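You operate a simulated robot arm through the tools that you are given. There is no shell and no other tool. Be economical: measure what you need, move in short steps, check, and stop when the job is done.

The job below is to be done with a simulated two-armed robot. You get a single attempt, and the scene is never put back.

## Task
Take the purple header card from the stack top and leave it on the ribbon worktop. Put the sand weight marked "No. 3" from the display worktop on top of the pink favour box there and the sand weight labelled "No. 5" on the green mat. Take the pink riveter on the display worktop and put it away on the filling worktop. Fetch the reject tub and set it on the display worktop. Put the stand base on the table end. Do these in any order. Set down upright: header card.

Only the result counts: the job must be done as asked and must still hold three seconds after the hand-in. Knocking over, shifting, dropping, spilling or breaking anything else fails it.

## Robot
Two 6-joint arms with three-finger grippers on one trunk, on a base that drives. Base frame: it is fixed to the floor where the robot stands at the start and does not move with it; the origin is under the middle of the robot, x ahead of it, y to its left, z up; the surface under the hand at the start is at about z = 0.539. Units: m, rad, N and s.
The left shoulder is at the start at [0.04, 0.147, 1.37], the right one opposite. Places, roughly: display worktop [0, 5.1, 0.9]; favour box [0.75, 5.25, 1]; filling worktop [2.9, 4.4, 0.9]; green mat (19x17 cm) [1.98, 6.66, 0.88]; header card [0.75, 0, 1]; pink riveter (4x4x15 cm) [0.9, 4.9, 1]; reject tub (13x13x5 cm) [2.4, 5.7, 0.9]; ribbon worktop [-1.8, 2.6, 0.9]; sand weight [0.75, 5.25, 1]; stand base (9x8x6 cm) [-0.3, 7.1, 0.9]; table end [-1.2, 6.9, 0.9]. Payload 2.69 kg a hand.
Tool frame (each hand has its own): the origin (TCP) lies between the finger pads and is the grasp point; the fingertips stand 0.029 m ahead of it; z points along the fingers, y is the line along which they close. Largest opening 0.12 m; the body of the gripper starts 0.078 m behind the TCP.
Orientation is that of the tool frame in the base frame, as a unit quaternion [x, y, z, w]. With the fingers straight down and closing along the base's y, the tool's x points along the base's -x, its y along +y and its z along -z.

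## Interface
- The arms move only by the tool move_arm. It takes "left_rows", "right_rows" or both (then of equal length, played together; a hand with none holds still); each is one flat list of numbers, 7 for each row, row after row: the shift along the tool's x, y, z in units of 50 mm (1.0 is 50 mm), then the turn, a rotation vector about the tool's x, y, z in units of 4 degrees (1.0 is 4 degrees), then the closure, from 0 (fully open) to 1 (shut). In form: [tx, ty, tz, wx, wy, wz, fingers, tx, ty, tz, wx, wy, wz, fingers, ...]. A call has 1 to 10 rows; each row shifts and turns the commanded pose from where the row before left it, along the tool's axes as they then stand. A call with a number of a shift or a turn outside -1 to 1 is refused whole. A row lasts 0.2 s, in which the tool goes at most 0.05 m and 0.15 rad; a call with a longer step from one row to the next is refused whole, and so is a gripper value outside its range. A pose out of reach is approached as far as the arm can. The call stops where the force on the tool passes 40 N (or 10 N more than at its start, if that is more) or the arm is blocked; 0.2 s more then pass. Each finger halts on what it meets, pressing with about 28 N; the grip force reading is that of the motor and also rises with nothing between the fingers. The clock runs only during rows and for 0.2 s after the last one: add rows that do not move to give the fingers time. It gives the time, the measured TCP pose, the force on the tool (base axes), the opening and the grip force at its end, in the units of the frame above (readings bear some noise), with the torque about the TCP (base axes, N m) and any sound that the robot's microphone picked up.
- Cameras (640 x 400 px; columns grow to the right, rows downward): "scene" is now at [0.1003, 0.0053, 1.5834]; the picture's right is [0.10, -0.99, -0.00], its down [-0.73, -0.08, -0.68] and it looks along [0.68, 0.07, -0.73] (base axes); focal length 248 px, centre (320, 200). "left" rides on the left gripper at [0.063, 0, -0.104] in its tool frame; the picture's right is [0.00, 1.00, 0.00], its down [-0.83, 0.00, -0.56] and it looks along [-0.56, 0.00, 0.83] (tool axes); focal length 275 px, centre (320, 200). "right" rides on the right gripper at [0.063, 0, -0.104] in its tool frame; the picture's right is [0.00, 1.00, 0.00], its down [-0.83, 0.00, -0.56] and it looks along [-0.56, 0.00, 0.83] (tool axes); focal length 275 px, centre (320, 200). There is no depth. A picture from a camera that has moved, and an enlarged one, comes with that camera's place and axes in the base frame and with its lens.
- grab_frame(camera): a new picture of that camera. It takes no simulated time.
- move_column(by): slides the trunk up (or, below 0, down) by that many m; the arms and the scene camera ride with it, the base frame stays. It gives what a move gives, with no picture.
- drive_base(legs): drives the robot by 1 to 6 legs, each [ahead, turn to the left] in m and rad, along the robot's own axes; the way and the turn of a leg run together, so that a leg with both is an arc; at most 1.5 m and 3.142 rad a leg. The arms and the cameras ride along, it lands a little off, and it stops where it bumps. It gives what a move gives.
- pan_tilt(pan, tilt): turns the head with the scene camera to pan (to the left, within 1.501 rad either way) and tilt (down, from -0.506 to 1.204), counted from straight ahead of the robot. It gives what a move gives.
- zoom(camera, box): a new picture of the part [left, top, right, bottom] of that camera's present view, enlarged. It takes no simulated time.
- sign_off(): hands the job in; it is judged then, once.

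Go step by step. Nothing tells you exact positions but the pictures and the camera data: compare them with the known pose of the tool, close in by small moves and look again before you grip or let go. The budget is 186 turns and 166 pictures, counting those below and the enlarged ones. Unless the task says otherwise, let go and move clear before handing in, and close with one line.

The tools are called after "Emit:" as a command line: name --argument value ..., lists and objects as JSON in quotes. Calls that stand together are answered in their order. move_arm: Moves the arms, as the interface text tells. Its arguments: {"type":"object","properties":{"left_rows":{"type":"array","items":{"type":"number"}},"right_rows":{"type":"array","items":{"type":"number"}}},"required":[]} The other tools are called the same way: move_column (by) slides the trunk up or down; drive_base (legs) drives the base; pan_tilt (pan, tilt) turns the head that bears the scene camera; grab_frame (camera) takes a picture; zoom (camera, box) takes an enlarged picture of a part of a camera's view; sign_off () hands the job in.

At the start:

```text
t: 0.0
left_position: [0.5109, 0.1808, 1.0614]
left_tcp_rot: [0.001, 1.0, 0.001, 0.0]
left_contact_force: [0.3, 0.5, -0.3]
left_ft_torque: [0.03, -0.01, -0.01]
left_finger_gap: 0.1199
left_grasp_force: 0.0
right_position: [0.4808, -0.2504, 0.9999]
right_tcp_rot: [0.0, 1.0, 0.001, 0.0]
right_contact_force: [0.4, 0.8, 0.6]
right_ft_torque: [-0.02, 0.0, -0.04]
right_finger_gap: 0.1201
right_grasp_force: 0.1
trunk travel left (down, up): [-0.497, 0.0]
robot x, y, heading: [0.0006, -0.0018, -0.004]
head pan, tilt: [0.105, 0.822]
```

scene: 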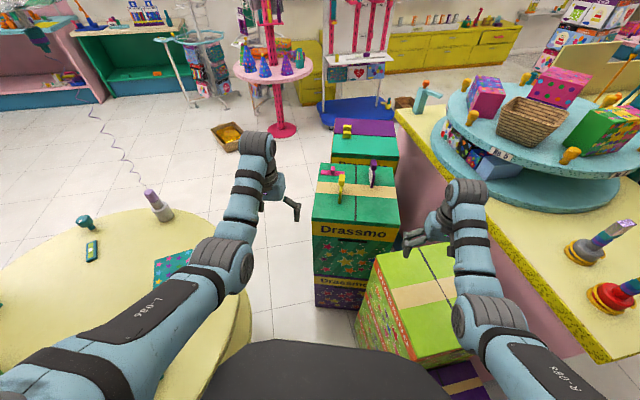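
right: 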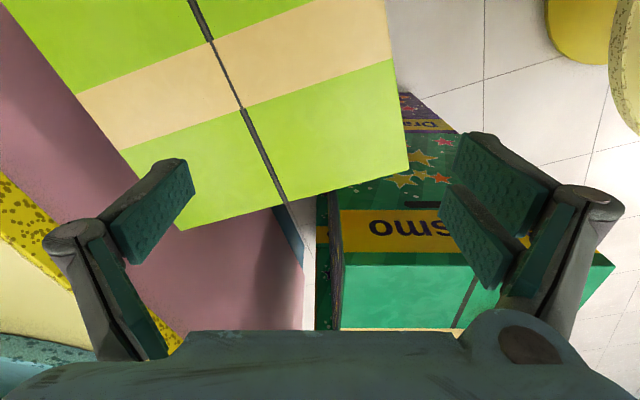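
left: 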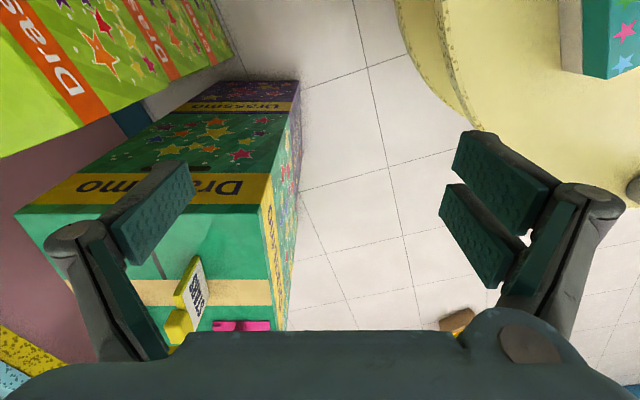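

I see a stack of boxes ahead with a few small cards on top (pink, yellow, dark purple). I'll zoom in on them first.

Emit:
zoom --camera "scene" --box '[290, 110, 430, 240]'

Emit:
grab_frame --camera "scene"

```text
3.08 times, centred on (360, 175) of scene
camera zoom: at [0.1003, 0.0053, 1.5834], right [0.1, -0.99, 0.0], down [-0.73, -0.08, -0.68], along [0.68, 0.07, -0.73], focal length 764 px, centre (197, 277)
```

zoom: 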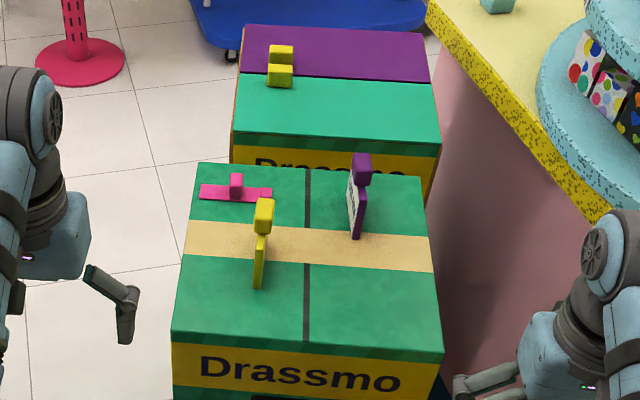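

```text
161 pictures are left
camera scene: at [0.1003, 0.0053, 1.5834], right [0.1, -0.99, 0.0], down [-0.73, -0.08, -0.68], along [0.68, 0.07, -0.73], focal length 248 px, centre (320, 200)
```

scene: 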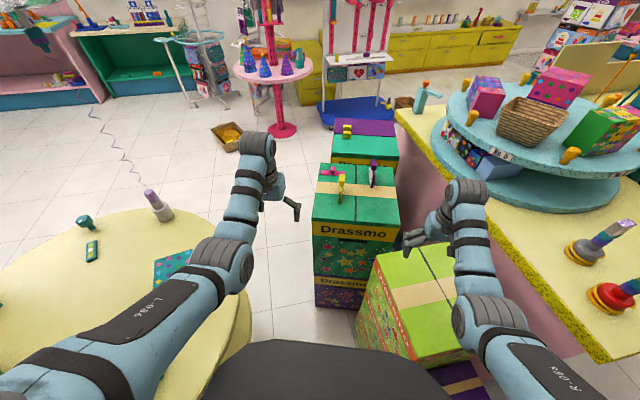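

The purple card stands at roughly (0.89, -0.13), top of the stack near z 0.84. I'll look down to see how much room the base has to drive ahead.

Emit:
pan_tilt --pan 0.0 --tilt 1.2

Emit:
grab_frame --camera "scene"

Emit:
pan_tilt --pan 0.0 --tilt 0.6

Emit:
grab_frame --camera "scene"

Emit:
pan_tilt --pan 1.4 --tilt 0.45

Emit:
grab_frame --camera "scene"

```text
t: 0.8
left_position: [0.5115, 0.1805, 1.0609]
left_tcp_rot: [0.0, 1.0, 0.0, 0.0]
left_contact_force: [0.1, -0.4, -0.4]
left_ft_torque: [0.01, 0.0, 0.01]
left_finger_gap: 0.1199
left_grasp_force: 0.1
right_position: [0.482, -0.2506, 0.9997]
right_tcp_rot: [0.0, 1.0, 0.001, 0.0]
right_contact_force: [-0.4, 0.4, 0.1]
right_ft_torque: [-0.03, 0.0, -0.01]
right_finger_gap: 0.1201
right_grasp_force: 0.1
trunk travel left (down, up): [-0.497, 0.0]
robot x, y, heading: [-0.0029, 0.0006, -0.003]
head pan, tilt: [0.0, 1.201]
```

```text
160 pictures are left
camera scene: at [0.077, -0.0029, 1.5575], right [0.0, -1.0, 0.0], down [-0.93, 0.0, -0.36], along [0.36, 0.0, -0.93], focal length 248 px, centre (320, 200)
```

scene: 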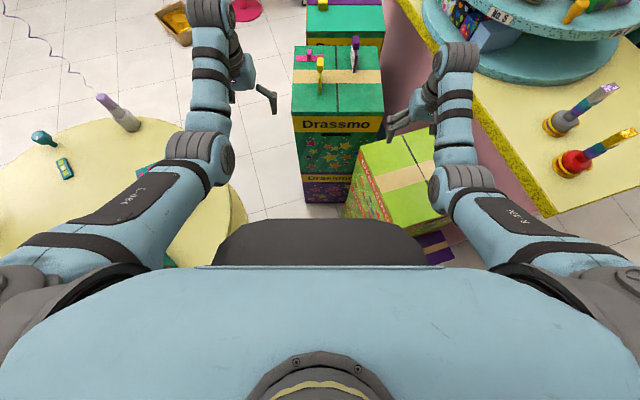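

```text
t: 1.9
left_position: [0.5115, 0.1813, 1.0617]
left_tcp_rot: [0.0, 1.0, 0.0, -0.001]
left_contact_force: [-0.1, 0.5, -1.3]
left_ft_torque: [0.02, -0.02, 0.02]
left_finger_gap: 0.12
left_grasp_force: 0.1
right_position: [0.4815, -0.2495, 1.0002]
right_tcp_rot: [0.001, 1.0, 0.0, 0.001]
right_contact_force: [0.3, 1.5, -0.4]
right_ft_torque: [-0.01, 0.02, -0.03]
right_finger_gap: 0.1201
right_grasp_force: 0.1
trunk travel left (down, up): [-0.497, 0.0]
robot x, y, heading: [0.0017, -0.0017, -0.004]
head pan, tilt: [0.0, 0.6]
```

```text
159 pictures are left
camera scene: at [0.1094, -0.003, 1.602], right [0.0, -1.0, 0.0], down [-0.57, 0.0, -0.82], along [0.82, 0.0, -0.57], focal length 248 px, centre (320, 200)
```

scene: 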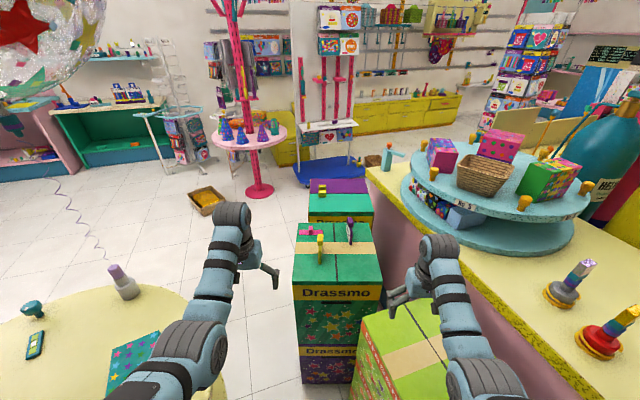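

```text
t: 3.4
left_position: [0.5116, 0.1805, 1.0621]
left_tcp_rot: [0.0, 1.0, 0.0, 0.0]
left_contact_force: [0.3, 0.0, -0.3]
left_ft_torque: [0.06, 0.0, 0.01]
left_finger_gap: 0.1201
left_grasp_force: 0.1
right_position: [0.4809, -0.2506, 1.0]
right_tcp_rot: [0.0, 1.0, 0.0, -0.001]
right_contact_force: [-0.3, -0.5, -0.8]
right_ft_torque: [0.02, -0.03, 0.01]
right_finger_gap: 0.1199
right_grasp_force: 0.0
trunk travel left (down, up): [-0.497, 0.0]
robot x, y, heading: [-0.0041, -0.0015, -0.003]
head pan, tilt: [1.4, 0.45]
```

```text
158 pictures are left
camera scene: at [0.0368, 0.0876, 1.6156], right [0.99, -0.17, 0.0], down [-0.07, -0.43, -0.9], along [0.15, 0.89, -0.44], focal length 248 px, centre (320, 200)
```

scene: 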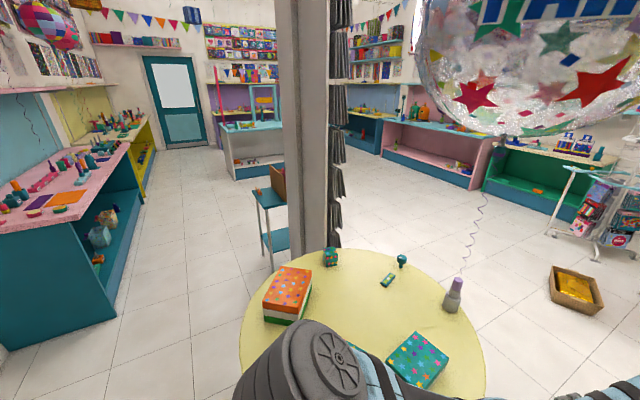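

Nothing tells me the base footprint, and the lime box stands close to the right. I'll lower the trunk and see how far ahead the right arm can reach before driving at all.

Emit:
move_column --by -0.15

Emit:
move_arm --right_rows '[0, 0, -1, 0, 0, 0, 0, 0, 0, -1, 0, 0, 0, 0, 0, 0, -1, 0, 0, 0, 0, -1, 0, -1, 0, 0, 0, 0, -1, 0, -0.4, 0, 0, 0, 0, -1, 0, 0, 0, 0, 0, 0, -1, 0, 0, 0, 0, 0, 0]'

Emit:
pan_tilt --pan 0 --tilt 0.8

Emit:
grab_frame --camera "scene"

Emit:
grab_frame --camera "right"

```text
t: 5.1
left_position: [0.5103, 0.1794, 0.9119]
left_tcp_rot: [0.0, 1.0, 0.0, 0.001]
left_contact_force: [0.5, 0.0, -0.1]
left_ft_torque: [-0.03, 0.01, 0.0]
left_finger_gap: 0.1198
left_grasp_force: 0.0
right_position: [0.4819, -0.2503, 0.85]
right_tcp_rot: [0.0, 1.0, 0.0, 0.001]
right_contact_force: [0.7, -0.1, -0.7]
right_ft_torque: [0.0, -0.04, -0.02]
right_finger_gap: 0.12
right_grasp_force: 0.0
trunk travel left (down, up): [-0.347, 0.15]
robot x, y, heading: [0.0008, 0.0011, -0.002]
head pan, tilt: [1.4, 0.45]
```

```text
refused: row 4 steps farther than a row can; nothing moved
```

```text
t: 6.7
left_position: [0.5097, 0.1807, 0.9124]
left_tcp_rot: [0.0, 1.0, 0.0, 0.0]
left_contact_force: [0.2, -0.8, -0.4]
left_ft_torque: [0.0, 0.03, -0.01]
left_finger_gap: 0.1198
left_grasp_force: 0.1
right_position: [0.4815, -0.2496, 0.8502]
right_tcp_rot: [-0.001, 1.0, 0.0, 0.001]
right_contact_force: [0.5, 0.3, -0.4]
right_ft_torque: [0.0, -0.04, 0.0]
right_finger_gap: 0.1201
right_grasp_force: 0.0
trunk travel left (down, up): [-0.347, 0.15]
robot x, y, heading: [-0.0017, -0.0013, 0.006]
head pan, tilt: [0.0, 0.799]
```

```text
157 pictures are left
camera scene: at [0.1017, -0.0029, 1.4352], right [0.0, -1.0, 0.0], down [-0.72, 0.0, -0.7], along [0.7, 0.0, -0.72], focal length 248 px, centre (320, 200)
```

scene: 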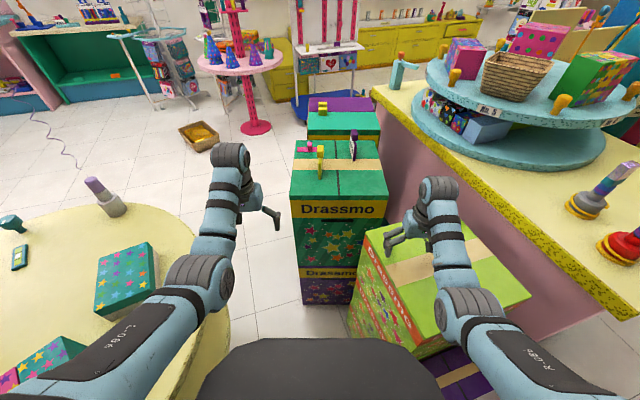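

```text
156 pictures are left
camera right: at [0.4188, -0.2518, 0.9559], right [0.0, 1.0, 0.0], down [0.83, 0.0, 0.56], along [0.56, 0.0, -0.83], focal length 275 px, centre (320, 200)
```

right: 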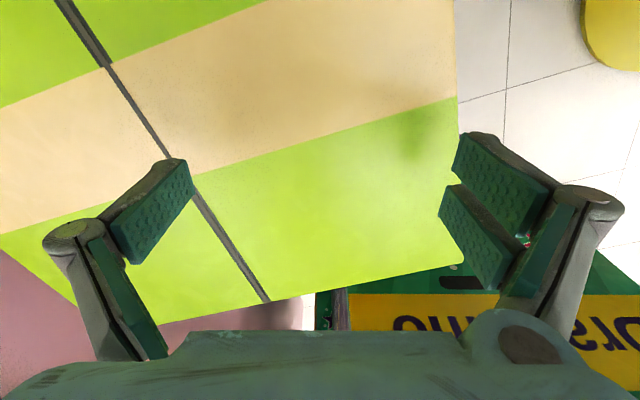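

The black piece looks like part of the torso, so the base footprint is still unclear. Next is the reach test with the right arm, raising it first and then extending ahead.

Emit:
move_arm --right_rows '[0, 0, -1, 0, 0, 0, 0, 0, 0, -1, 0, 0, 0, 0, 0, 0, -1, 0, 0, 0, 0, 0, 0, -0.8, 0, 0, 0, 0, -1, 0, 0, 0, 0, 0, 0, -1, 0, 0, 0, 0, 0, 0, -1, 0, 0, 0, 0, 0, 0, -1, 0, 0, 0, 0, 0, 0, -1, 0, 0, 0, 0, 0, 0]'

Emit:
grab_frame --camera "scene"

Emit:
grab_frame --camera "right"

```text
t: 8.7
left_position: [0.5115, 0.1813, 0.9108]
left_tcp_rot: [0.0, 1.0, 0.0, 0.0]
left_contact_force: [0.1, -0.2, 0.0]
left_ft_torque: [-0.01, 0.03, 0.0]
left_finger_gap: 0.1196
left_grasp_force: 0.0
right_position: [0.5739, -0.2529, 0.9988]
right_tcp_rot: [0.0, 1.0, 0.0, 0.0]
right_contact_force: [0.9, -0.6, 0.2]
right_ft_torque: [0.01, 0.0, 0.01]
right_finger_gap: 0.1202
right_grasp_force: 0.1
right hand out of reach, approached as far as the arm can: row 1, 2, 3, 4, 5, 6, 7, 8, 9
trunk travel left (down, up): [-0.347, 0.15]
robot x, y, heading: [-0.0024, -0.0022, -0.004]
head pan, tilt: [0.0, 0.799]
```

```text
155 pictures are left
camera scene: at [0.1017, -0.003, 1.4352], right [0.0, -1.0, 0.0], down [-0.72, 0.0, -0.7], along [0.7, 0.0, -0.72], focal length 248 px, centre (320, 200)
```

scene: 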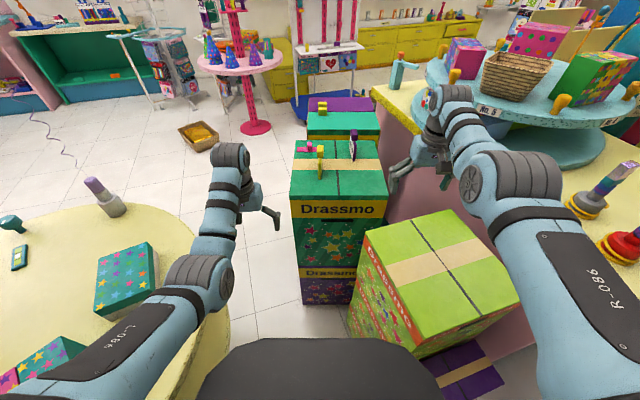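

```text
154 pictures are left
camera right: at [0.5111, -0.2552, 1.1055], right [0.0, 1.0, 0.0], down [0.83, 0.0, 0.56], along [0.56, 0.0, -0.83], focal length 275 px, centre (320, 200)
```

right: 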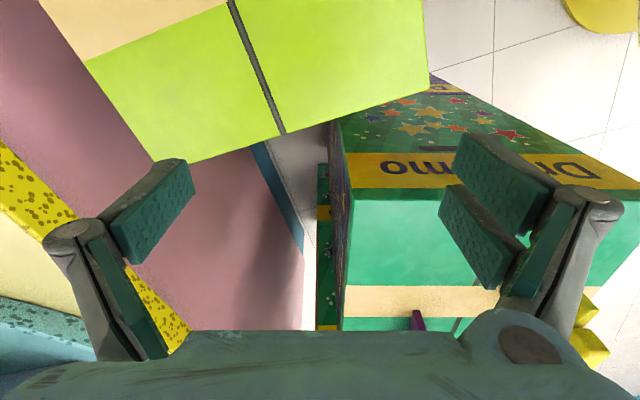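

Tool-down reach is about 0.53 m ahead of the robot's axis, and the lime box (top near z 0.8) leaves little room to drive ahead. I'll turn the left hand so its camera looks back at my own base.

Emit:
move_arm --left_rows '[0, 0, -1, 0, 1, 0, 0, 0, 0, 0, 0, 1, 0, 0, 0, 0, 0, 0, 1, 0, 0, 0, 0, 0, 0, 1, 0, 0, 0, 0, 0, 0, 1, 0, 0, 0, 0, 0, 0, 1, 0, 0, 0, 0, 0, 0, 1, 0, 0, 0, 0, 0, 0, 1, 0, 0, 0, 0, 0, 0, 1, 0, 0, 0, 0, 0, 0, 1, 0, 0]'

Emit:
move_arm --left_rows '[0, 0, 0, 0, 1, 0, 0, 0, 0, 0, 0, 1, 0, 0, 0, 0, 0, 0, 1, 0, 0, 0, 0, 0, 0, 1, 0, 0, 0, 0, 0, 0, 1, 0, 0]'

Emit:
grab_frame --camera "left"

```text
t: 10.9
left_position: [0.4526, 0.1846, 0.962]
left_tcp_rot: [0.0, 0.962, 0.0, -0.272]
left_contact_force: [0.4, -0.3, 0.7]
left_ft_torque: [-0.02, 0.03, -0.02]
left_finger_gap: 0.1198
left_grasp_force: 0.1
left hand out of reach, approached as far as the arm can: row 1, 3, 4, 5, 6, 7, 8, 9, 10
right_position: [0.5741, -0.2547, 0.999]
right_tcp_rot: [0.0, 1.0, -0.001, -0.001]
right_contact_force: [0.0, 0.5, -0.3]
right_ft_torque: [0.02, 0.02, 0.01]
right_finger_gap: 0.1199
right_grasp_force: 0.1
trunk travel left (down, up): [-0.347, 0.15]
robot x, y, heading: [-0.0011, -0.0017, -0.005]
head pan, tilt: [0.0, 0.799]
```

```text
t: 12.1
left_position: [0.4536, 0.1848, 0.9617]
left_tcp_rot: [0.0, 0.962, 0.0, -0.271]
left_contact_force: [1.1, -0.9, 0.1]
left_ft_torque: [-0.04, 0.02, -0.03]
left_finger_gap: 0.1199
left_grasp_force: 0.1
left hand out of reach, approached as far as the arm can: row 1, 2, 3, 4, 5
right_position: [0.5729, -0.2538, 0.9996]
right_tcp_rot: [0.0, 1.0, 0.0, 0.0]
right_contact_force: [0.2, 0.0, -0.6]
right_ft_torque: [0.01, -0.01, -0.01]
right_finger_gap: 0.1199
right_grasp_force: 0.1
trunk travel left (down, up): [-0.347, 0.15]
robot x, y, heading: [0.0041, -0.0002, -0.002]
head pan, tilt: [0.0, 0.799]
```

```text
153 pictures are left
camera left: at [0.4526, 0.1847, 1.0837], right [0.0, 1.0, 0.0], down [1.0, 0.0, 0.04], along [0.04, 0.0, -1.0], focal length 275 px, centre (320, 200)
```

left: 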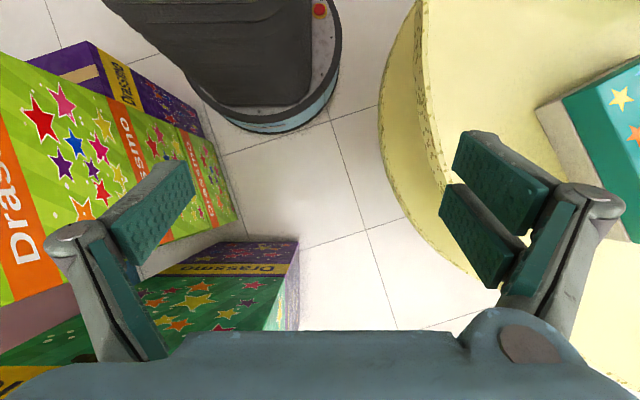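

The view straight down shows my base is round with a radius of about 0.25 m, so the gap ahead is too tight. I plan to get the card from the stack's left side instead, going around the round table, so I'll straighten and pull in the hands and look around.

Emit:
move_column --by 0.15

Emit:
move_arm --left_rows '[0, 0, 0, 0, -1, 0, 0, 0, 0, 0, 0, -1, 0, 0, 0, 0, 0, 0, -1, 0, 0, 0, 0, 0, 0, -1, 0, 0, 0, 0, 0, 0, -1, 0, 0, 0, 0, 0, 0, -1, 0, 0, 0, 0, 0, 0, -1, 0, 0, 0, 0, 0, 0, -1, 0, 0]' --right_rows '[1, 0, 0, 0, 0, 0, 0, 1, 0, 0, 0, 0, 0, 0, 1, 0, 0, 0, 0, 0, 0, 1, 0, 0, 0, 0, 0, 0, 0, 0, 0, 0, 0, 0, 0, 0, 0, 0, 0, 0, 0, 0, 0, 0, 0, 0, 0, 0, 0, 0, 0, 0, 0, 0, 0, 0]'

Emit:
pan_tilt --pan -1.5 --tilt 0.45

Emit:
grab_frame --camera "scene"

Emit:
pan_tilt --pan 1.5 --tilt 0.7

Emit:
grab_frame --camera "scene"

```text
t: 13.8
left_position: [0.4536, 0.1846, 1.1116]
left_tcp_rot: [0.0, 0.962, 0.0, -0.271]
left_contact_force: [0.8, -0.4, 0.4]
left_ft_torque: [0.0, -0.04, -0.01]
left_finger_gap: 0.1201
left_grasp_force: 0.0
right_position: [0.5734, -0.2536, 1.1495]
right_tcp_rot: [-0.001, 1.0, -0.001, 0.0]
right_contact_force: [-0.3, 0.1, 0.0]
right_ft_torque: [0.0, -0.02, 0.02]
right_finger_gap: 0.1199
right_grasp_force: 0.1
trunk travel left (down, up): [-0.497, 0.0]
robot x, y, heading: [-0.0009, 0.0026, 0.0]
head pan, tilt: [0.0, 0.799]
```

```text
t: 15.6
left_position: [0.5718, 0.1787, 1.0994]
left_tcp_rot: [0.0, 1.0, 0.0, 0.004]
left_contact_force: [1.0, 0.2, 0.2]
left_ft_torque: [-0.03, -0.01, 0.02]
left_finger_gap: 0.1199
left_grasp_force: 0.0
left hand out of reach, approached as far as the arm can: row 1, 2, 3, 4, 5, 6, 7, 8
right_position: [0.571, -0.2536, 1.1488]
right_tcp_rot: [0.0, 1.0, 0.0, 0.0]
right_contact_force: [-0.3, -0.1, 0.1]
right_ft_torque: [-0.02, 0.05, 0.01]
right_finger_gap: 0.12
right_grasp_force: 0.2
right hand out of reach, approached as far as the arm can: row 1, 2, 3, 4
trunk travel left (down, up): [-0.497, 0.0]
robot x, y, heading: [0.0021, 0.0024, 0.001]
head pan, tilt: [0.0, 0.799]
```

```text
t: 17.2
left_position: [0.5709, 0.1775, 1.0986]
left_tcp_rot: [0.0, 1.0, 0.0, 0.003]
left_contact_force: [0.6, 0.0, 0.3]
left_ft_torque: [0.0, -0.03, 0.01]
left_finger_gap: 0.1199
left_grasp_force: 0.0
right_position: [0.5718, -0.2545, 1.1494]
right_tcp_rot: [0.001, 1.0, 0.001, 0.0]
right_contact_force: [0.5, -0.2, 0.8]
right_ft_torque: [0.0, 0.0, 0.01]
right_finger_gap: 0.1199
right_grasp_force: 0.0
trunk travel left (down, up): [-0.497, 0.0]
robot x, y, heading: [-0.0007, 0.0012, -0.001]
head pan, tilt: [-1.499, 0.45]
```

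```text
152 pictures are left
camera scene: at [0.0278, -0.0946, 1.6156], right [-1.0, -0.07, 0.0], down [-0.03, 0.43, -0.9], along [0.06, -0.9, -0.44], focal length 248 px, centre (320, 200)
```

scene: 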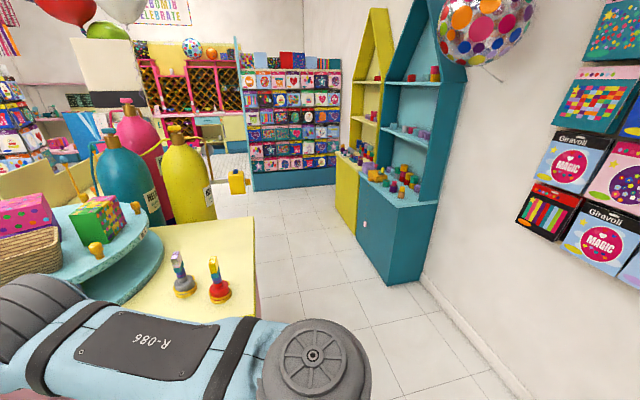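

```text
t: 19.8
left_position: [0.5704, 0.1781, 1.0996]
left_tcp_rot: [0.001, 1.0, 0.0, 0.003]
left_contact_force: [-0.3, -0.4, 0.1]
left_ft_torque: [-0.01, 0.0, -0.02]
left_finger_gap: 0.1198
left_grasp_force: 0.1
right_position: [0.5711, -0.2541, 1.1493]
right_tcp_rot: [0.0, 1.0, 0.0, -0.002]
right_contact_force: [0.3, -0.2, 0.1]
right_ft_torque: [-0.01, 0.02, 0.01]
right_finger_gap: 0.1201
right_grasp_force: 0.1
trunk travel left (down, up): [-0.497, 0.0]
robot x, y, heading: [0.0003, 0.0006, -0.0]
head pan, tilt: [1.499, 0.7]
```

```text
151 pictures are left
camera scene: at [0.0273, 0.0818, 1.5935], right [1.0, -0.07, 0.0], down [-0.05, -0.64, -0.77], along [0.05, 0.76, -0.64], focal length 248 px, centre (320, 200)
```

scene: 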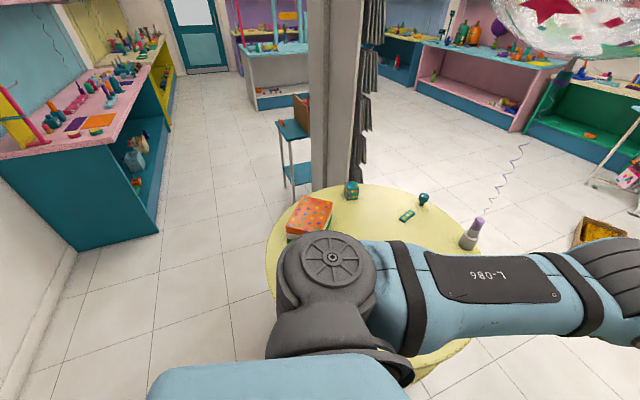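

There is open floor behind and to the left, and the route around goes left of the pillar. I'll tuck the hands in before driving.

Emit:
move_arm --left_rows '[1, 0, 0, 0, 0, 0, 0, 1, 0, 0, 0, 0, 0, 0, 1, 0, 0, 0, 0, 0, 0, 1, 0, 0, 0, 0, 0, 0, 1, 0, 0, 0, 0, 0, 0]' --right_rows '[1, 0, 0, 0, 0, 0, 0, 1, 0, 0, 0, 0, 0, 0, 1, 0, 0, 0, 0, 0, 0, 1, 0, 0, 0, 0, 0, 0, 1, 0, 0, 0, 0, 0, 0]'

Emit:
drive_base --legs '[[-0.6, 0]]'

Emit:
grab_frame --camera "scene"

```text
t: 21.0
left_position: [0.571, 0.1741, 1.0935]
left_tcp_rot: [0.0, 1.0, 0.0, 0.004]
left_contact_force: [0.8, -0.4, 0.2]
left_ft_torque: [0.0, -0.03, -0.01]
left_finger_gap: 0.1202
left_grasp_force: 0.1
left hand out of reach, approached as far as the arm can: row 1, 2, 3, 4, 5
right_position: [0.5716, -0.2544, 1.1491]
right_tcp_rot: [0.0, 1.0, 0.0, -0.002]
right_contact_force: [0.0, 0.3, 0.0]
right_ft_torque: [0.01, -0.03, -0.01]
right_finger_gap: 0.1201
right_grasp_force: 0.1
right hand out of reach, approached as far as the arm can: row 1, 2, 3, 4, 5
trunk travel left (down, up): [-0.497, 0.0]
robot x, y, heading: [0.0007, 0.0043, 0.001]
head pan, tilt: [1.499, 0.7]
```

```text
t: 24.4
left_position: [-0.0241, 0.1739, 1.0928]
left_tcp_rot: [-0.002, 1.0, 0.0, 0.002]
left_contact_force: [0.3, 0.5, 0.0]
left_ft_torque: [0.03, 0.01, -0.05]
left_finger_gap: 0.1201
left_grasp_force: 0.0
right_position: [-0.0217, -0.2531, 1.1491]
right_tcp_rot: [-0.002, 1.0, 0.0, -0.001]
right_contact_force: [-0.1, 1.3, 0.2]
right_ft_torque: [0.0, 0.03, 0.0]
right_finger_gap: 0.1201
right_grasp_force: 0.0
trunk travel left (down, up): [-0.497, 0.0]
robot x, y, heading: [-0.5966, -0.0005, 0.0]
head pan, tilt: [1.499, 0.7]
```

```text
150 pictures are left
camera scene: at [-0.566, 0.0811, 1.5934], right [1.0, -0.07, 0.0], down [-0.05, -0.64, -0.76], along [0.05, 0.76, -0.64], focal length 248 px, centre (320, 200)
```

scene: 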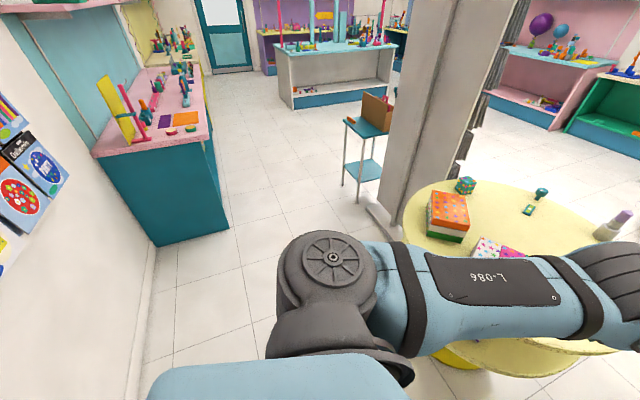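

The hands are not following the pull-in commands, so I'll test small moves to understand why.

Emit:
move_arm --right_rows '[1, 0, 0, 0, 0, 0, 0, 1, 0, 0, 0, 0, 0, 0]' --left_rows '[0, 0, 1, 0, 0, 0, 0, 0, 0, 1, 0, 0, 0, 0]'

Emit:
move_arm --right_rows '[0, 0, 1, 0, 0, 0, 0, 0, 0, 1, 0, 0, 0, 0]' --left_rows '[1, 0, 0, 0, 0, 0, 0, 1, 0, 0, 0, 0, 0, 0]'

```text
t: 25.0
left_position: [-0.0435, 0.1804, 0.9972]
left_tcp_rot: [-0.001, 1.0, 0.0, 0.001]
left_contact_force: [-0.1, 0.3, 1.0]
left_ft_torque: [-0.02, 0.0, 0.03]
left_finger_gap: 0.1199
left_grasp_force: 0.0
left hand out of reach, approached as far as the arm can: row 1, 2
right_position: [-0.0232, -0.2534, 1.1479]
right_tcp_rot: [-0.002, 1.0, 0.0, -0.002]
right_contact_force: [-0.4, 0.7, 0.7]
right_ft_torque: [-0.02, 0.02, -0.02]
right_finger_gap: 0.1199
right_grasp_force: 0.0
right hand out of reach, approached as far as the arm can: row 1, 2
trunk travel left (down, up): [-0.497, 0.0]
robot x, y, heading: [-0.5971, -0.0025, 0.005]
head pan, tilt: [1.499, 0.7]
```

```text
t: 25.6
left_position: [-0.0497, 0.1751, 0.9808]
left_tcp_rot: [-0.002, 1.0, 0.0, 0.002]
left_contact_force: [0.0, 0.4, 0.5]
left_ft_torque: [0.01, -0.02, 0.03]
left_finger_gap: 0.1199
left_grasp_force: 0.1
left hand out of reach, approached as far as the arm can: row 1, 2
right_position: [-0.0304, -0.2535, 1.0506]
right_tcp_rot: [-0.001, 1.0, 0.001, 0.0]
right_contact_force: [-0.7, -0.9, -1.1]
right_ft_torque: [-0.02, -0.01, 0.01]
right_finger_gap: 0.1198
right_grasp_force: 0.1
right hand out of reach, approached as far as the arm can: row 2
trunk travel left (down, up): [-0.497, 0.0]
robot x, y, heading: [-0.6014, -0.0003, 0.004]
head pan, tilt: [1.499, 0.7]
```

The reachable band seems to depend strongly on height below the shoulder. I'll lower both hands here in free space and map how far in and out they can go.

Emit:
move_arm --right_rows '[0, 0, 1, 0, 0, 0, 0, 0, 0, 1, 0, 0, 0, 0, 1, 0, 0, 0, 0, 0, 0, 1, 0, 0, 0, 0, 0, 0, 1, 0, 0, 0, 0, 0, 0]' --left_rows '[0, 0, 1, 0, 0, 0, 0, 0, 0, 1, 0, 0, 0, 0, -1, 0, 0, 0, 0, 0, 0, -1, 0, 0, 0, 0, 0, 0, -1, 0, 0, 0, 0, 0, 0]'

Emit:
move_arm --right_rows '[-1, 0, 0, 0, 0, 0, 0, -1, 0, 0, 0, 0, 0, 0, -1, 0, 0, 0, 0, 0, 0, -1, 0, 0, 0, 0, 0, 0, -1, 0, 0, 0, 0, 0, 0, -1, 0, 0, 0, 0, 0, 0]' --left_rows '[-1, 0, 0, 0, 0, 0, 0, -1, 0, 0, 0, 0, 0, 0, -1, 0, 0, 0, 0, 0, 0, -1, 0, 0, 0, 0, 0, 0, -1, 0, 0, 0, 0, 0, 0, -1, 0, 0, 0, 0, 0, 0]'

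```text
t: 26.8
left_position: [-0.0723, 0.1828, 0.9246]
left_tcp_rot: [-0.001, 1.0, -0.001, 0.004]
left_contact_force: [-0.7, -0.1, -0.3]
left_ft_torque: [0.02, 0.02, 0.02]
left_finger_gap: 0.12
left_grasp_force: 0.1
left hand out of reach, approached as far as the arm can: row 1, 2, 3, 4, 5
right_position: [-0.082, -0.2633, 0.9109]
right_tcp_rot: [-0.001, 1.0, 0.0, -0.001]
right_contact_force: [-0.8, 0.1, 0.1]
right_ft_torque: [-0.04, 0.02, 0.01]
right_finger_gap: 0.1196
right_grasp_force: 0.0
right hand out of reach, approached as far as the arm can: row 1, 2, 3, 4, 5
trunk travel left (down, up): [-0.497, 0.0]
robot x, y, heading: [-0.5982, -0.0024, 0.002]
head pan, tilt: [1.499, 0.7]
```

```text
t: 28.2
left_position: [-0.0549, 0.1902, 0.9611]
left_tcp_rot: [-0.002, 1.0, 0.0, 0.004]
left_contact_force: [0.2, 0.3, -0.2]
left_ft_torque: [-0.01, -0.03, 0.0]
left_finger_gap: 0.1201
left_grasp_force: 0.1
left hand out of reach, approached as far as the arm can: row 1, 2, 3, 4, 5, 6
right_position: [-0.048, -0.2391, 0.9829]
right_tcp_rot: [-0.002, 1.0, -0.001, -0.001]
right_contact_force: [-0.2, 0.0, 0.1]
right_ft_torque: [0.0, 0.04, 0.01]
right_finger_gap: 0.1199
right_grasp_force: 0.1
right hand out of reach, approached as far as the arm can: row 1, 2, 3, 4, 5, 6
trunk travel left (down, up): [-0.497, 0.0]
robot x, y, heading: [-0.5932, -0.0038, -0.002]
head pan, tilt: [1.499, 0.7]
```

The readings suggest the commanded pose ran far beyond reach. I'll walk both hands well inward and see where they start to follow.

Emit:
move_arm --right_rows '[1, 0, 0, 0, 0, 0, 0, 1, 0, 0, 0, 0, 0, 0, 1, 0, 0, 0, 0, 0, 0, 1, 0, 0, 0, 0, 0, 0, 1, 0, 0, 0, 0, 0, 0, 1, 0, 0, 0, 0, 0, 0, 1, 0, 0, 0, 0, 0, 0, 1, 0, 0, 0, 0, 0, 0, 1, 0, 0, 0, 0, 0, 0, 1, 0, 0, 0, 0, 0, 0]' --left_rows '[1, 0, 0, 0, 0, 0, 0, 1, 0, 0, 0, 0, 0, 0, 1, 0, 0, 0, 0, 0, 0, 1, 0, 0, 0, 0, 0, 0, 1, 0, 0, 0, 0, 0, 0, 1, 0, 0, 0, 0, 0, 0, 1, 0, 0, 0, 0, 0, 0, 1, 0, 0, 0, 0, 0, 0, 1, 0, 0, 0, 0, 0, 0, 1, 0, 0, 0, 0, 0, 0]'

```text
t: 30.2
left_position: [-0.4865, 0.1956, 0.938]
left_tcp_rot: [0.007, 1.0, 0.014, 0.02]
left_contact_force: [2.2, 2.4, 6.4]
left_ft_torque: [-0.41, 0.02, 0.17]
left_finger_gap: 0.1202
left_grasp_force: 0.1
left hand out of reach, approached as far as the arm can: row 4, 5, 9, 10
right_position: [-0.1595, -0.2795, 0.8014]
right_tcp_rot: [0.0, 1.0, 0.001, -0.001]
right_contact_force: [0.2, 0.1, 0.1]
right_ft_torque: [0.03, -0.02, 0.0]
right_finger_gap: 0.12
right_grasp_force: 0.1
right hand out of reach, approached as far as the arm can: row 1, 2, 3, 4, 5, 6, 7, 8, 9, 10
trunk travel left (down, up): [-0.497, 0.0]
robot x, y, heading: [-0.5951, -0.0037, 0.004]
head pan, tilt: [1.499, 0.7]
stopped in row 10 (left hand): the force on the tool passed its limit at 67 N (the readings are from after the stop); the commanded pose is now the measured one
```

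Understood: the tool-down reach is a sphere of about 0.54 m around a point 0.2 m below each shoulder, and commands go stale once out of reach. I'll bring both hands to a compact carry pose about 0.3 m ahead.

Emit:
move_arm --right_rows '[1, 0, 0, 0, 0, 0, 0, 1, 0, 0, 0, 0, 0, 0, 0, 0, -1, 0, 0, 0, 0, 0, 0, -1, 0, 0, 0, 0]' --left_rows '[-1, 0, 0, 0, 0, 0, 0, -1, 0, 0, 0, 0, 0, 0, -1, 0, 0, 0, 0, 0, 0, -1, 0, 0, 0, 0, 0, 0]'

Emit:
grab_frame --camera "scene"

```text
t: 30.8
left_position: [-0.4759, 0.1975, 0.9199]
left_tcp_rot: [-0.002, 0.998, 0.019, -0.057]
left_contact_force: [48.1, 3.1, -2.9]
left_ft_torque: [0.1, 1.22, 3.42]
left_finger_gap: 0.1206
left_grasp_force: 0.1
right_position: [-0.2064, -0.2896, 0.7564]
right_tcp_rot: [-0.001, 1.0, 0.002, -0.002]
right_contact_force: [-0.5, 0.9, -0.5]
right_ft_torque: [0.0, -0.02, 0.01]
right_finger_gap: 0.1202
right_grasp_force: 0.1
right hand out of reach, approached as far as the arm can: row 1, 2, 3
trunk travel left (down, up): [-0.497, 0.0]
robot x, y, heading: [-0.5964, -0.003, 0.004]
head pan, tilt: [1.499, 0.7]
stopped in row 3 (left hand): the force on the tool passed its limit at 126 N (the readings are from after the stop); the commanded pose is now the measured one
```

```text
149 pictures are left
camera scene: at [-0.5712, 0.0795, 1.5935], right [1.0, -0.07, 0.0], down [-0.04, -0.64, -0.77], along [0.05, 0.76, -0.64], focal length 248 px, centre (320, 200)
```

scene: 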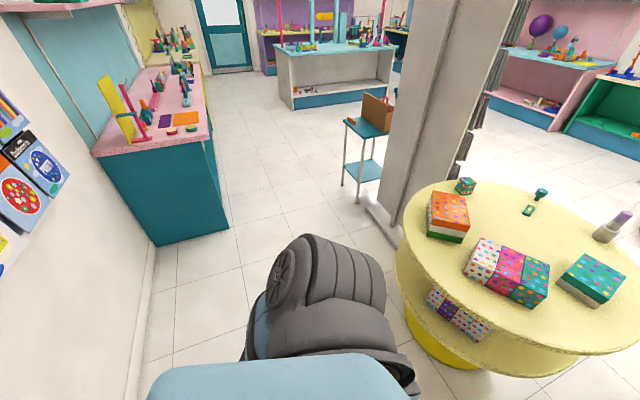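

The left hand got blocked near the torso. I'll look at it.

Emit:
pan_tilt --pan 0.5 --tilt 1.2

Emit:
grab_frame --camera "scene"

Emit:
grab_frame --camera "left"

```text
t: 32.1
left_position: [-0.4754, 0.1969, 0.9188]
left_tcp_rot: [0.0, 0.998, 0.016, -0.06]
left_contact_force: [58.6, 3.2, -4.0]
left_ft_torque: [0.17, 1.54, 4.17]
left_finger_gap: 0.121
left_grasp_force: 0.0
right_position: [-0.2045, -0.2897, 0.7563]
right_tcp_rot: [-0.001, 1.0, -0.001, -0.003]
right_contact_force: [-0.9, -1.1, 0.5]
right_ft_torque: [-0.01, -0.01, -0.03]
right_finger_gap: 0.12
right_grasp_force: 0.1
trunk travel left (down, up): [-0.497, 0.0]
robot x, y, heading: [-0.5947, 0.0007, 0.005]
head pan, tilt: [0.499, 1.201]
```

```text
148 pictures are left
camera scene: at [-0.5259, 0.0231, 1.5576], right [0.48, -0.88, 0.0], down [-0.82, -0.45, -0.36], along [0.32, 0.17, -0.93], focal length 248 px, centre (320, 200)
```

scene: 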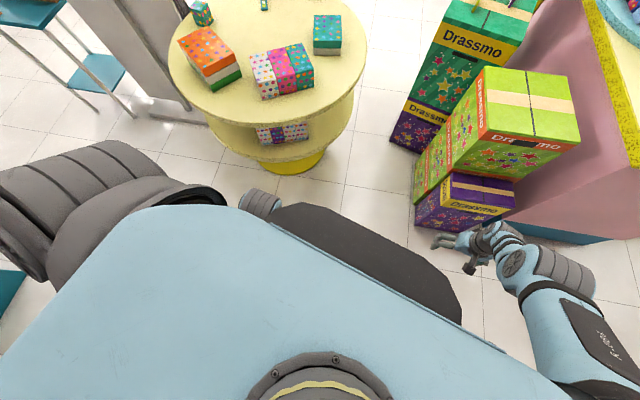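

```text
147 pictures are left
camera left: at [-0.5267, 0.1931, 1.0296], right [0.01, 1.0, 0.03], down [0.89, -0.02, 0.45], along [0.45, 0.03, -0.89], focal length 275 px, centre (320, 200)
```

left: 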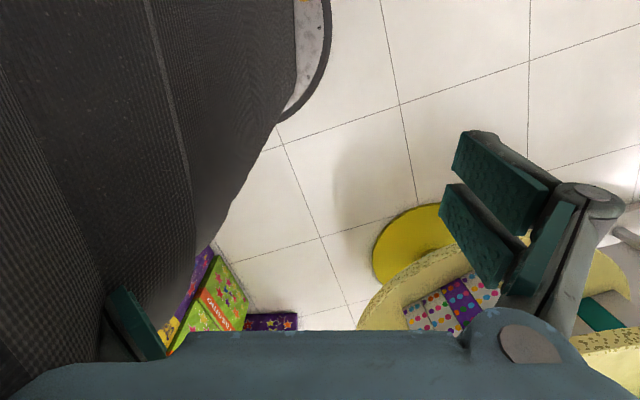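

The inner finger of the left hand is pressed against the torso, so I'll move that hand outward to the left, then forward.

Emit:
move_arm --left_rows '[0, 0.5, 0, 0, 0, 0, 0, 0, 0.5, 0, 0, 0, 0, 0, 0, 1, 0, 0, 0, 0, 0]'

```text
t: 32.9
left_position: [-0.4765, 0.2992, 0.9211]
left_tcp_rot: [0.001, 0.998, 0.015, -0.064]
left_contact_force: [-0.2, -0.3, -1.0]
left_ft_torque: [-0.02, -0.01, 0.02]
left_finger_gap: 0.1201
left_grasp_force: 0.1
right_position: [-0.2057, -0.2874, 0.7562]
right_tcp_rot: [-0.001, 1.0, -0.001, -0.003]
right_contact_force: [0.1, 1.1, 0.0]
right_ft_torque: [-0.02, 0.01, 0.0]
right_finger_gap: 0.12
right_grasp_force: 0.1
trunk travel left (down, up): [-0.497, 0.0]
robot x, y, heading: [-0.5986, -0.0007, 0.0]
head pan, tilt: [0.499, 1.201]
```

Emit:
move_arm --left_rows '[-1, 0, 0, 0.43, -1, 0, 0, -1, 0, 0, 0, -0.8, 0, 0, -1, 0, 0, 0, 0, 0, 0, 0, -0.5, 0, 0, 0, 0, 0]' --right_rows '[0, 0, -1, 0, 0, 0, 0, 0, 0, -1, 0, 0, 0, 0, 0, 0, -1, 0, 0, 0, 0, 1, 0, 0, 0, 0, 0, 0]'

```text
t: 33.9
left_position: [-0.3282, 0.2695, 0.9154]
left_tcp_rot: [0.001, 1.0, 0.001, 0.0]
left_contact_force: [-0.2, -0.7, 0.2]
left_ft_torque: [0.04, 0.0, -0.01]
left_finger_gap: 0.1201
left_grasp_force: 0.0
right_position: [-0.1507, -0.313, 0.8195]
right_tcp_rot: [-0.001, 1.0, 0.002, -0.003]
right_contact_force: [0.9, 0.2, -0.6]
right_ft_torque: [0.05, -0.04, 0.0]
right_finger_gap: 0.12
right_grasp_force: 0.1
right hand out of reach, approached as far as the arm can: row 1, 2, 3, 4
trunk travel left (down, up): [-0.497, 0.0]
robot x, y, heading: [-0.5965, -0.0012, -0.0]
head pan, tilt: [0.499, 1.201]
```

Emit:
move_arm --right_rows '[1, 0, 0, 0, 0, 0, 0, 1, 0, 0, 0, 0, 0, 0, 0.5, 0, 0, 0, 0, 0, 0, 0, 0, -1, 0, 0, 0, 0, 0, 0.6, -0.8, 0, 0, 0, 0]'

```text
t: 35.1
left_position: [-0.3275, 0.2719, 0.9118]
left_tcp_rot: [0.001, 1.0, 0.001, -0.001]
left_contact_force: [0.8, -0.2, 0.4]
left_ft_torque: [0.0, -0.01, -0.02]
left_finger_gap: 0.1201
left_grasp_force: 0.1
right_position: [-0.1638, -0.3148, 0.8033]
right_tcp_rot: [-0.001, 1.0, 0.0, -0.004]
right_contact_force: [-1.0, -0.1, 0.4]
right_ft_torque: [-0.01, 0.02, 0.03]
right_finger_gap: 0.12
right_grasp_force: 0.0
right hand out of reach, approached as far as the arm can: row 1, 2, 3, 4, 5
trunk travel left (down, up): [-0.497, 0.0]
robot x, y, heading: [-0.5974, -0.0014, 0.0]
head pan, tilt: [0.499, 1.201]
```

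The right hand still lags behind its command, so I'll walk its command back toward the shoulder.

Emit:
move_arm --right_rows '[0.7, 0.25, -0.65, 0, 0, 0, 0, 0.7, 0.25, -0.65, 0, 0, 0, 0, 0.7, 0.25, -0.65, 0, 0, 0, 0, 0.7, 0.25, -0.65, 0, 0, 0, 0, 0.7, 0.25, -0.65, 0, 0, 0, 0, 0.7, 0.25, -0.65, 0, 0, 0, 0, 0.7, 0.25, -0.65, 0, 0, 0, 0]'

```text
t: 36.7
left_position: [-0.3285, 0.2716, 0.9124]
left_tcp_rot: [0.001, 1.0, 0.0, 0.0]
left_contact_force: [-0.2, 0.9, -0.3]
left_ft_torque: [0.03, 0.0, 0.0]
left_finger_gap: 0.1199
left_grasp_force: 0.1
right_position: [-0.1552, -0.3042, 0.8097]
right_tcp_rot: [-0.002, 1.0, 0.001, -0.002]
right_contact_force: [0.0, -0.5, 0.7]
right_ft_torque: [0.01, -0.04, -0.03]
right_finger_gap: 0.1201
right_grasp_force: 0.0
right hand out of reach, approached as far as the arm can: row 1, 2, 3, 4, 5, 6, 7
trunk travel left (down, up): [-0.497, 0.0]
robot x, y, heading: [-0.5954, 0.0045, 0.006]
head pan, tilt: [0.499, 1.201]
```

Emit:
move_arm --right_rows '[0.7, 0.25, -0.65, 0, 0, 0, 0, 0.7, 0.25, -0.65, 0, 0, 0, 0, 0.7, 0.25, -0.65, 0, 0, 0, 0, 0.7, 0.25, -0.65, 0, 0, 0, 0, 0.7, 0.25, -0.65, 0, 0, 0, 0, 0.7, 0.25, -0.65, 0, 0, 0, 0, 0.7, 0.25, -0.65, 0, 0, 0, 0, 0.7, 0.25, -0.65, 0, 0, 0, 0, 0.7, 0.25, -0.65, 0, 0, 0, 0, 0.7, 0.25, -0.65, 0, 0, 0, 0]'

```text
t: 38.9
left_position: [-0.3284, 0.2716, 0.914]
left_tcp_rot: [0.0, 1.0, 0.002, -0.001]
left_contact_force: [-0.6, 0.4, 0.3]
left_ft_torque: [0.03, -0.02, 0.02]
left_finger_gap: 0.1201
left_grasp_force: 0.1
right_position: [-0.1455, -0.2858, 0.817]
right_tcp_rot: [-0.001, 1.0, 0.001, -0.002]
right_contact_force: [0.1, 0.9, -0.7]
right_ft_torque: [0.02, -0.02, 0.02]
right_finger_gap: 0.12
right_grasp_force: 0.1
right hand out of reach, approached as far as the arm can: row 1, 2, 3, 4, 5, 6, 7, 8, 9, 10
trunk travel left (down, up): [-0.497, 0.0]
robot x, y, heading: [-0.5945, -0.0022, 0.0]
head pan, tilt: [0.499, 1.201]
```

Emit:
move_column --by -0.05

Emit:
move_arm --right_rows '[0, 0, 0, 0, 0, 0, 0]'

Emit:
move_arm --right_rows '[0, 1, 0, 0, 0, 0, 0, 0, 1, 0, 0, 0, 0, 0, 0, 1, 0, 0, 0, 0, 0, 0, 1, 0, 0, 0, 0, 0]'

```text
t: 39.8
left_position: [-0.3283, 0.2708, 0.865]
left_tcp_rot: [0.001, 1.0, 0.001, 0.0]
left_contact_force: [0.6, -0.6, 0.0]
left_ft_torque: [-0.02, 0.0, 0.0]
left_finger_gap: 0.12
left_grasp_force: 0.0
right_position: [-0.1461, -0.2842, 0.7688]
right_tcp_rot: [0.0, 1.0, 0.001, -0.003]
right_contact_force: [1.1, -0.5, -0.8]
right_ft_torque: [-0.01, 0.0, 0.02]
right_finger_gap: 0.1201
right_grasp_force: 0.0
trunk travel left (down, up): [-0.447, 0.05]
robot x, y, heading: [-0.5952, 0.0008, 0.002]
head pan, tilt: [0.499, 1.201]
```

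```text
t: 40.2
left_position: [-0.3272, 0.2715, 0.8649]
left_tcp_rot: [0.001, 1.0, 0.0, -0.001]
left_contact_force: [-0.1, -0.7, 0.4]
left_ft_torque: [-0.01, -0.01, 0.03]
left_finger_gap: 0.1201
left_grasp_force: 0.2
right_position: [-0.1461, -0.286, 0.768]
right_tcp_rot: [-0.001, 1.0, 0.001, -0.003]
right_contact_force: [0.4, 0.0, -0.2]
right_ft_torque: [0.0, -0.01, -0.03]
right_finger_gap: 0.1199
right_grasp_force: 0.0
trunk travel left (down, up): [-0.447, 0.05]
robot x, y, heading: [-0.5931, -0.0035, 0.007]
head pan, tilt: [0.499, 1.201]
```

```text
t: 41.2
left_position: [-0.3281, 0.272, 0.8645]
left_tcp_rot: [0.001, 1.0, 0.0, -0.001]
left_contact_force: [0.9, 0.5, 0.3]
left_ft_torque: [0.02, -0.03, -0.01]
left_finger_gap: 0.12
left_grasp_force: 0.1
right_position: [-0.1528, -0.0886, 0.7742]
right_tcp_rot: [-0.001, 1.0, 0.0, -0.002]
right_contact_force: [0.4, 0.8, 0.4]
right_ft_torque: [-0.01, -0.01, 0.0]
right_finger_gap: 0.1204
right_grasp_force: 0.0
right hand out of reach, approached as far as the arm can: row 1, 3, 4
trunk travel left (down, up): [-0.447, 0.05]
robot x, y, heading: [-0.5963, -0.001, 0.002]
head pan, tilt: [0.499, 1.201]
```

A column move resyncs the command, and sideways motion works. Now I'll test inward motion from here.

Emit:
move_arm --right_rows '[1, 0, 0, 0, 0, 0, 0, 1, 0, 0, 0, 0, 0, 0, 0, -1, -1, 0, 0, 0, 0]'

```text
refused: row 3 steps farther than a row can; nothing moved
```

Emit:
move_arm --right_rows '[1, 0, 0, 0, 0, 0, 0, 1, 0, 0, 0, 0, 0, 0, 0, -1, 0, 0, 0, 0, 0]'

```text
t: 41.9
left_position: [-0.3275, 0.2704, 0.8642]
left_tcp_rot: [0.002, 1.0, 0.001, -0.001]
left_contact_force: [-0.1, 0.3, 0.2]
left_ft_torque: [0.01, 0.02, 0.01]
left_finger_gap: 0.1197
left_grasp_force: 0.0
right_position: [-0.123, -0.1382, 0.8575]
right_tcp_rot: [0.009, 0.992, -0.033, 0.12]
right_contact_force: [-0.2, 0.6, -0.5]
right_ft_torque: [0.0, 0.01, -0.02]
right_finger_gap: 0.1198
right_grasp_force: 0.0
trunk travel left (down, up): [-0.447, 0.05]
robot x, y, heading: [-0.594, 0.0041, -0.001]
head pan, tilt: [0.499, 1.201]
stopped in row 3 (right hand): the arm was blocked; the commanded pose is now the measured one
```

Emit:
pan_tilt --pan -0.4 --tilt 1.0

Emit:
grab_frame --camera "scene"

Emit:
grab_frame --camera "left"

Emit:
grab_frame --camera "right"

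```text
t: 43.1
left_position: [-0.328, 0.2716, 0.8649]
left_tcp_rot: [0.001, 1.0, 0.0, -0.001]
left_contact_force: [0.1, 0.6, 0.4]
left_ft_torque: [-0.01, -0.02, -0.01]
left_finger_gap: 0.1203
left_grasp_force: 0.0
right_position: [-0.1248, -0.1377, 0.8571]
right_tcp_rot: [0.009, 0.992, -0.034, 0.119]
right_contact_force: [0.5, 0.7, 1.0]
right_ft_torque: [-0.03, -0.02, -0.02]
right_finger_gap: 0.1197
right_grasp_force: 0.1
trunk travel left (down, up): [-0.447, 0.05]
robot x, y, heading: [-0.5956, -0.0003, 0.002]
head pan, tilt: [-0.4, 1.0]
```

```text
146 pictures are left
camera scene: at [-0.5106, -0.0304, 1.5212], right [-0.39, -0.92, 0.0], down [-0.78, 0.33, -0.54], along [0.5, -0.21, -0.84], focal length 248 px, centre (320, 200)
```

scene: 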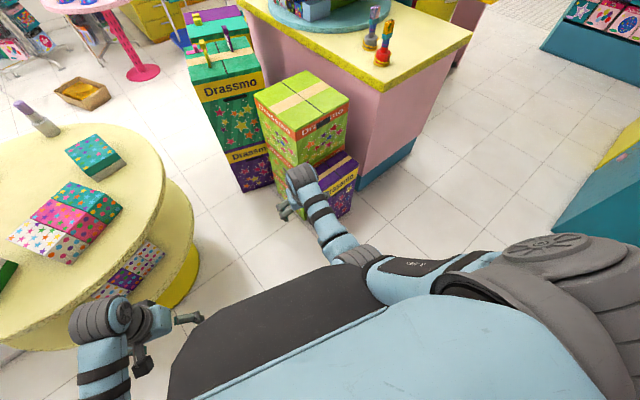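

```text
145 pictures are left
camera left: at [-0.3919, 0.2713, 0.9688], right [0.01, 1.0, 0.0], down [0.83, -0.01, 0.56], along [0.56, 0.0, -0.83], focal length 275 px, centre (320, 200)
```

left: 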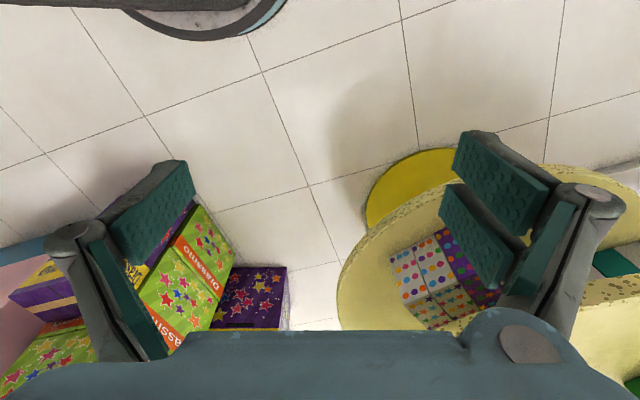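

```text
144 pictures are left
camera right: at [-0.2108, -0.1314, 0.9451], right [0.02, 1.0, -0.06], down [0.68, 0.03, 0.74], along [0.74, -0.06, -0.67], focal length 275 px, centre (320, 200)
```

right: 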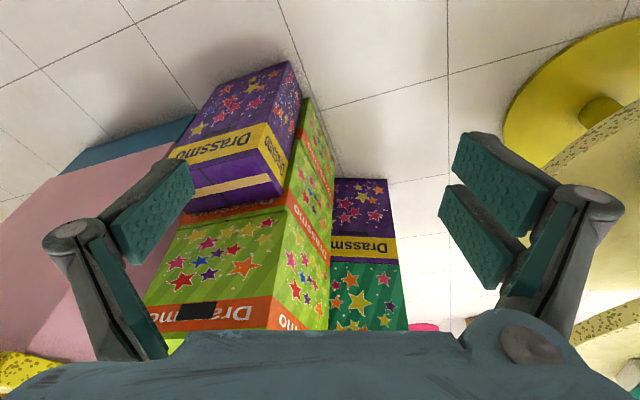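

The right forearm crossed in front of the torso and jammed its fold-in. I'll swing it outward and straighten the wrist.

Emit:
move_arm --right_rows '[0, -1, 0, -1, 0, 0, 0, 0, -1, 0, 0, 1, 0, 0, 0, -1, 0, 0, 1, 0, 0, 0, -0.6, 0, 0, 1, 0, 0, 0, 0, 0, 0, 0.45, 0, 0]'

Emit:
move_arm --right_rows '[1, 0, 0, 0, 0, 0, 0, 1, 0, 0, 0, 0, 0, 0, 1, 0, 0, 0, 0, 0, 0]'

```text
t: 44.3
left_position: [-0.3278, 0.2718, 0.8642]
left_tcp_rot: [0.001, 1.0, 0.0, -0.001]
left_contact_force: [0.2, 0.0, -0.4]
left_ft_torque: [0.0, 0.0, 0.02]
left_finger_gap: 0.1198
left_grasp_force: 0.1
right_position: [-0.1273, -0.3153, 0.8577]
right_tcp_rot: [0.004, 1.0, 0.004, -0.002]
right_contact_force: [-1.0, 0.8, 0.8]
right_ft_torque: [0.0, -0.02, 0.01]
right_finger_gap: 0.1198
right_grasp_force: 0.0
trunk travel left (down, up): [-0.447, 0.05]
robot x, y, heading: [-0.5939, 0.0015, 0.0]
head pan, tilt: [-0.4, 1.0]
```

```text
t: 45.1
left_position: [-0.3298, 0.2714, 0.8648]
left_tcp_rot: [0.001, 1.0, 0.0, 0.0]
left_contact_force: [-0.4, -0.7, 0.5]
left_ft_torque: [0.02, 0.02, 0.03]
left_finger_gap: 0.1204
left_grasp_force: 0.0
right_position: [-0.2768, -0.3139, 0.8572]
right_tcp_rot: [0.004, 1.0, 0.005, -0.001]
right_contact_force: [0.9, 0.6, 0.5]
right_ft_torque: [-0.03, -0.02, 0.02]
right_finger_gap: 0.12
right_grasp_force: 0.0
trunk travel left (down, up): [-0.447, 0.05]
robot x, y, heading: [-0.5971, -0.0039, 0.004]
head pan, tilt: [-0.4, 1.0]
```

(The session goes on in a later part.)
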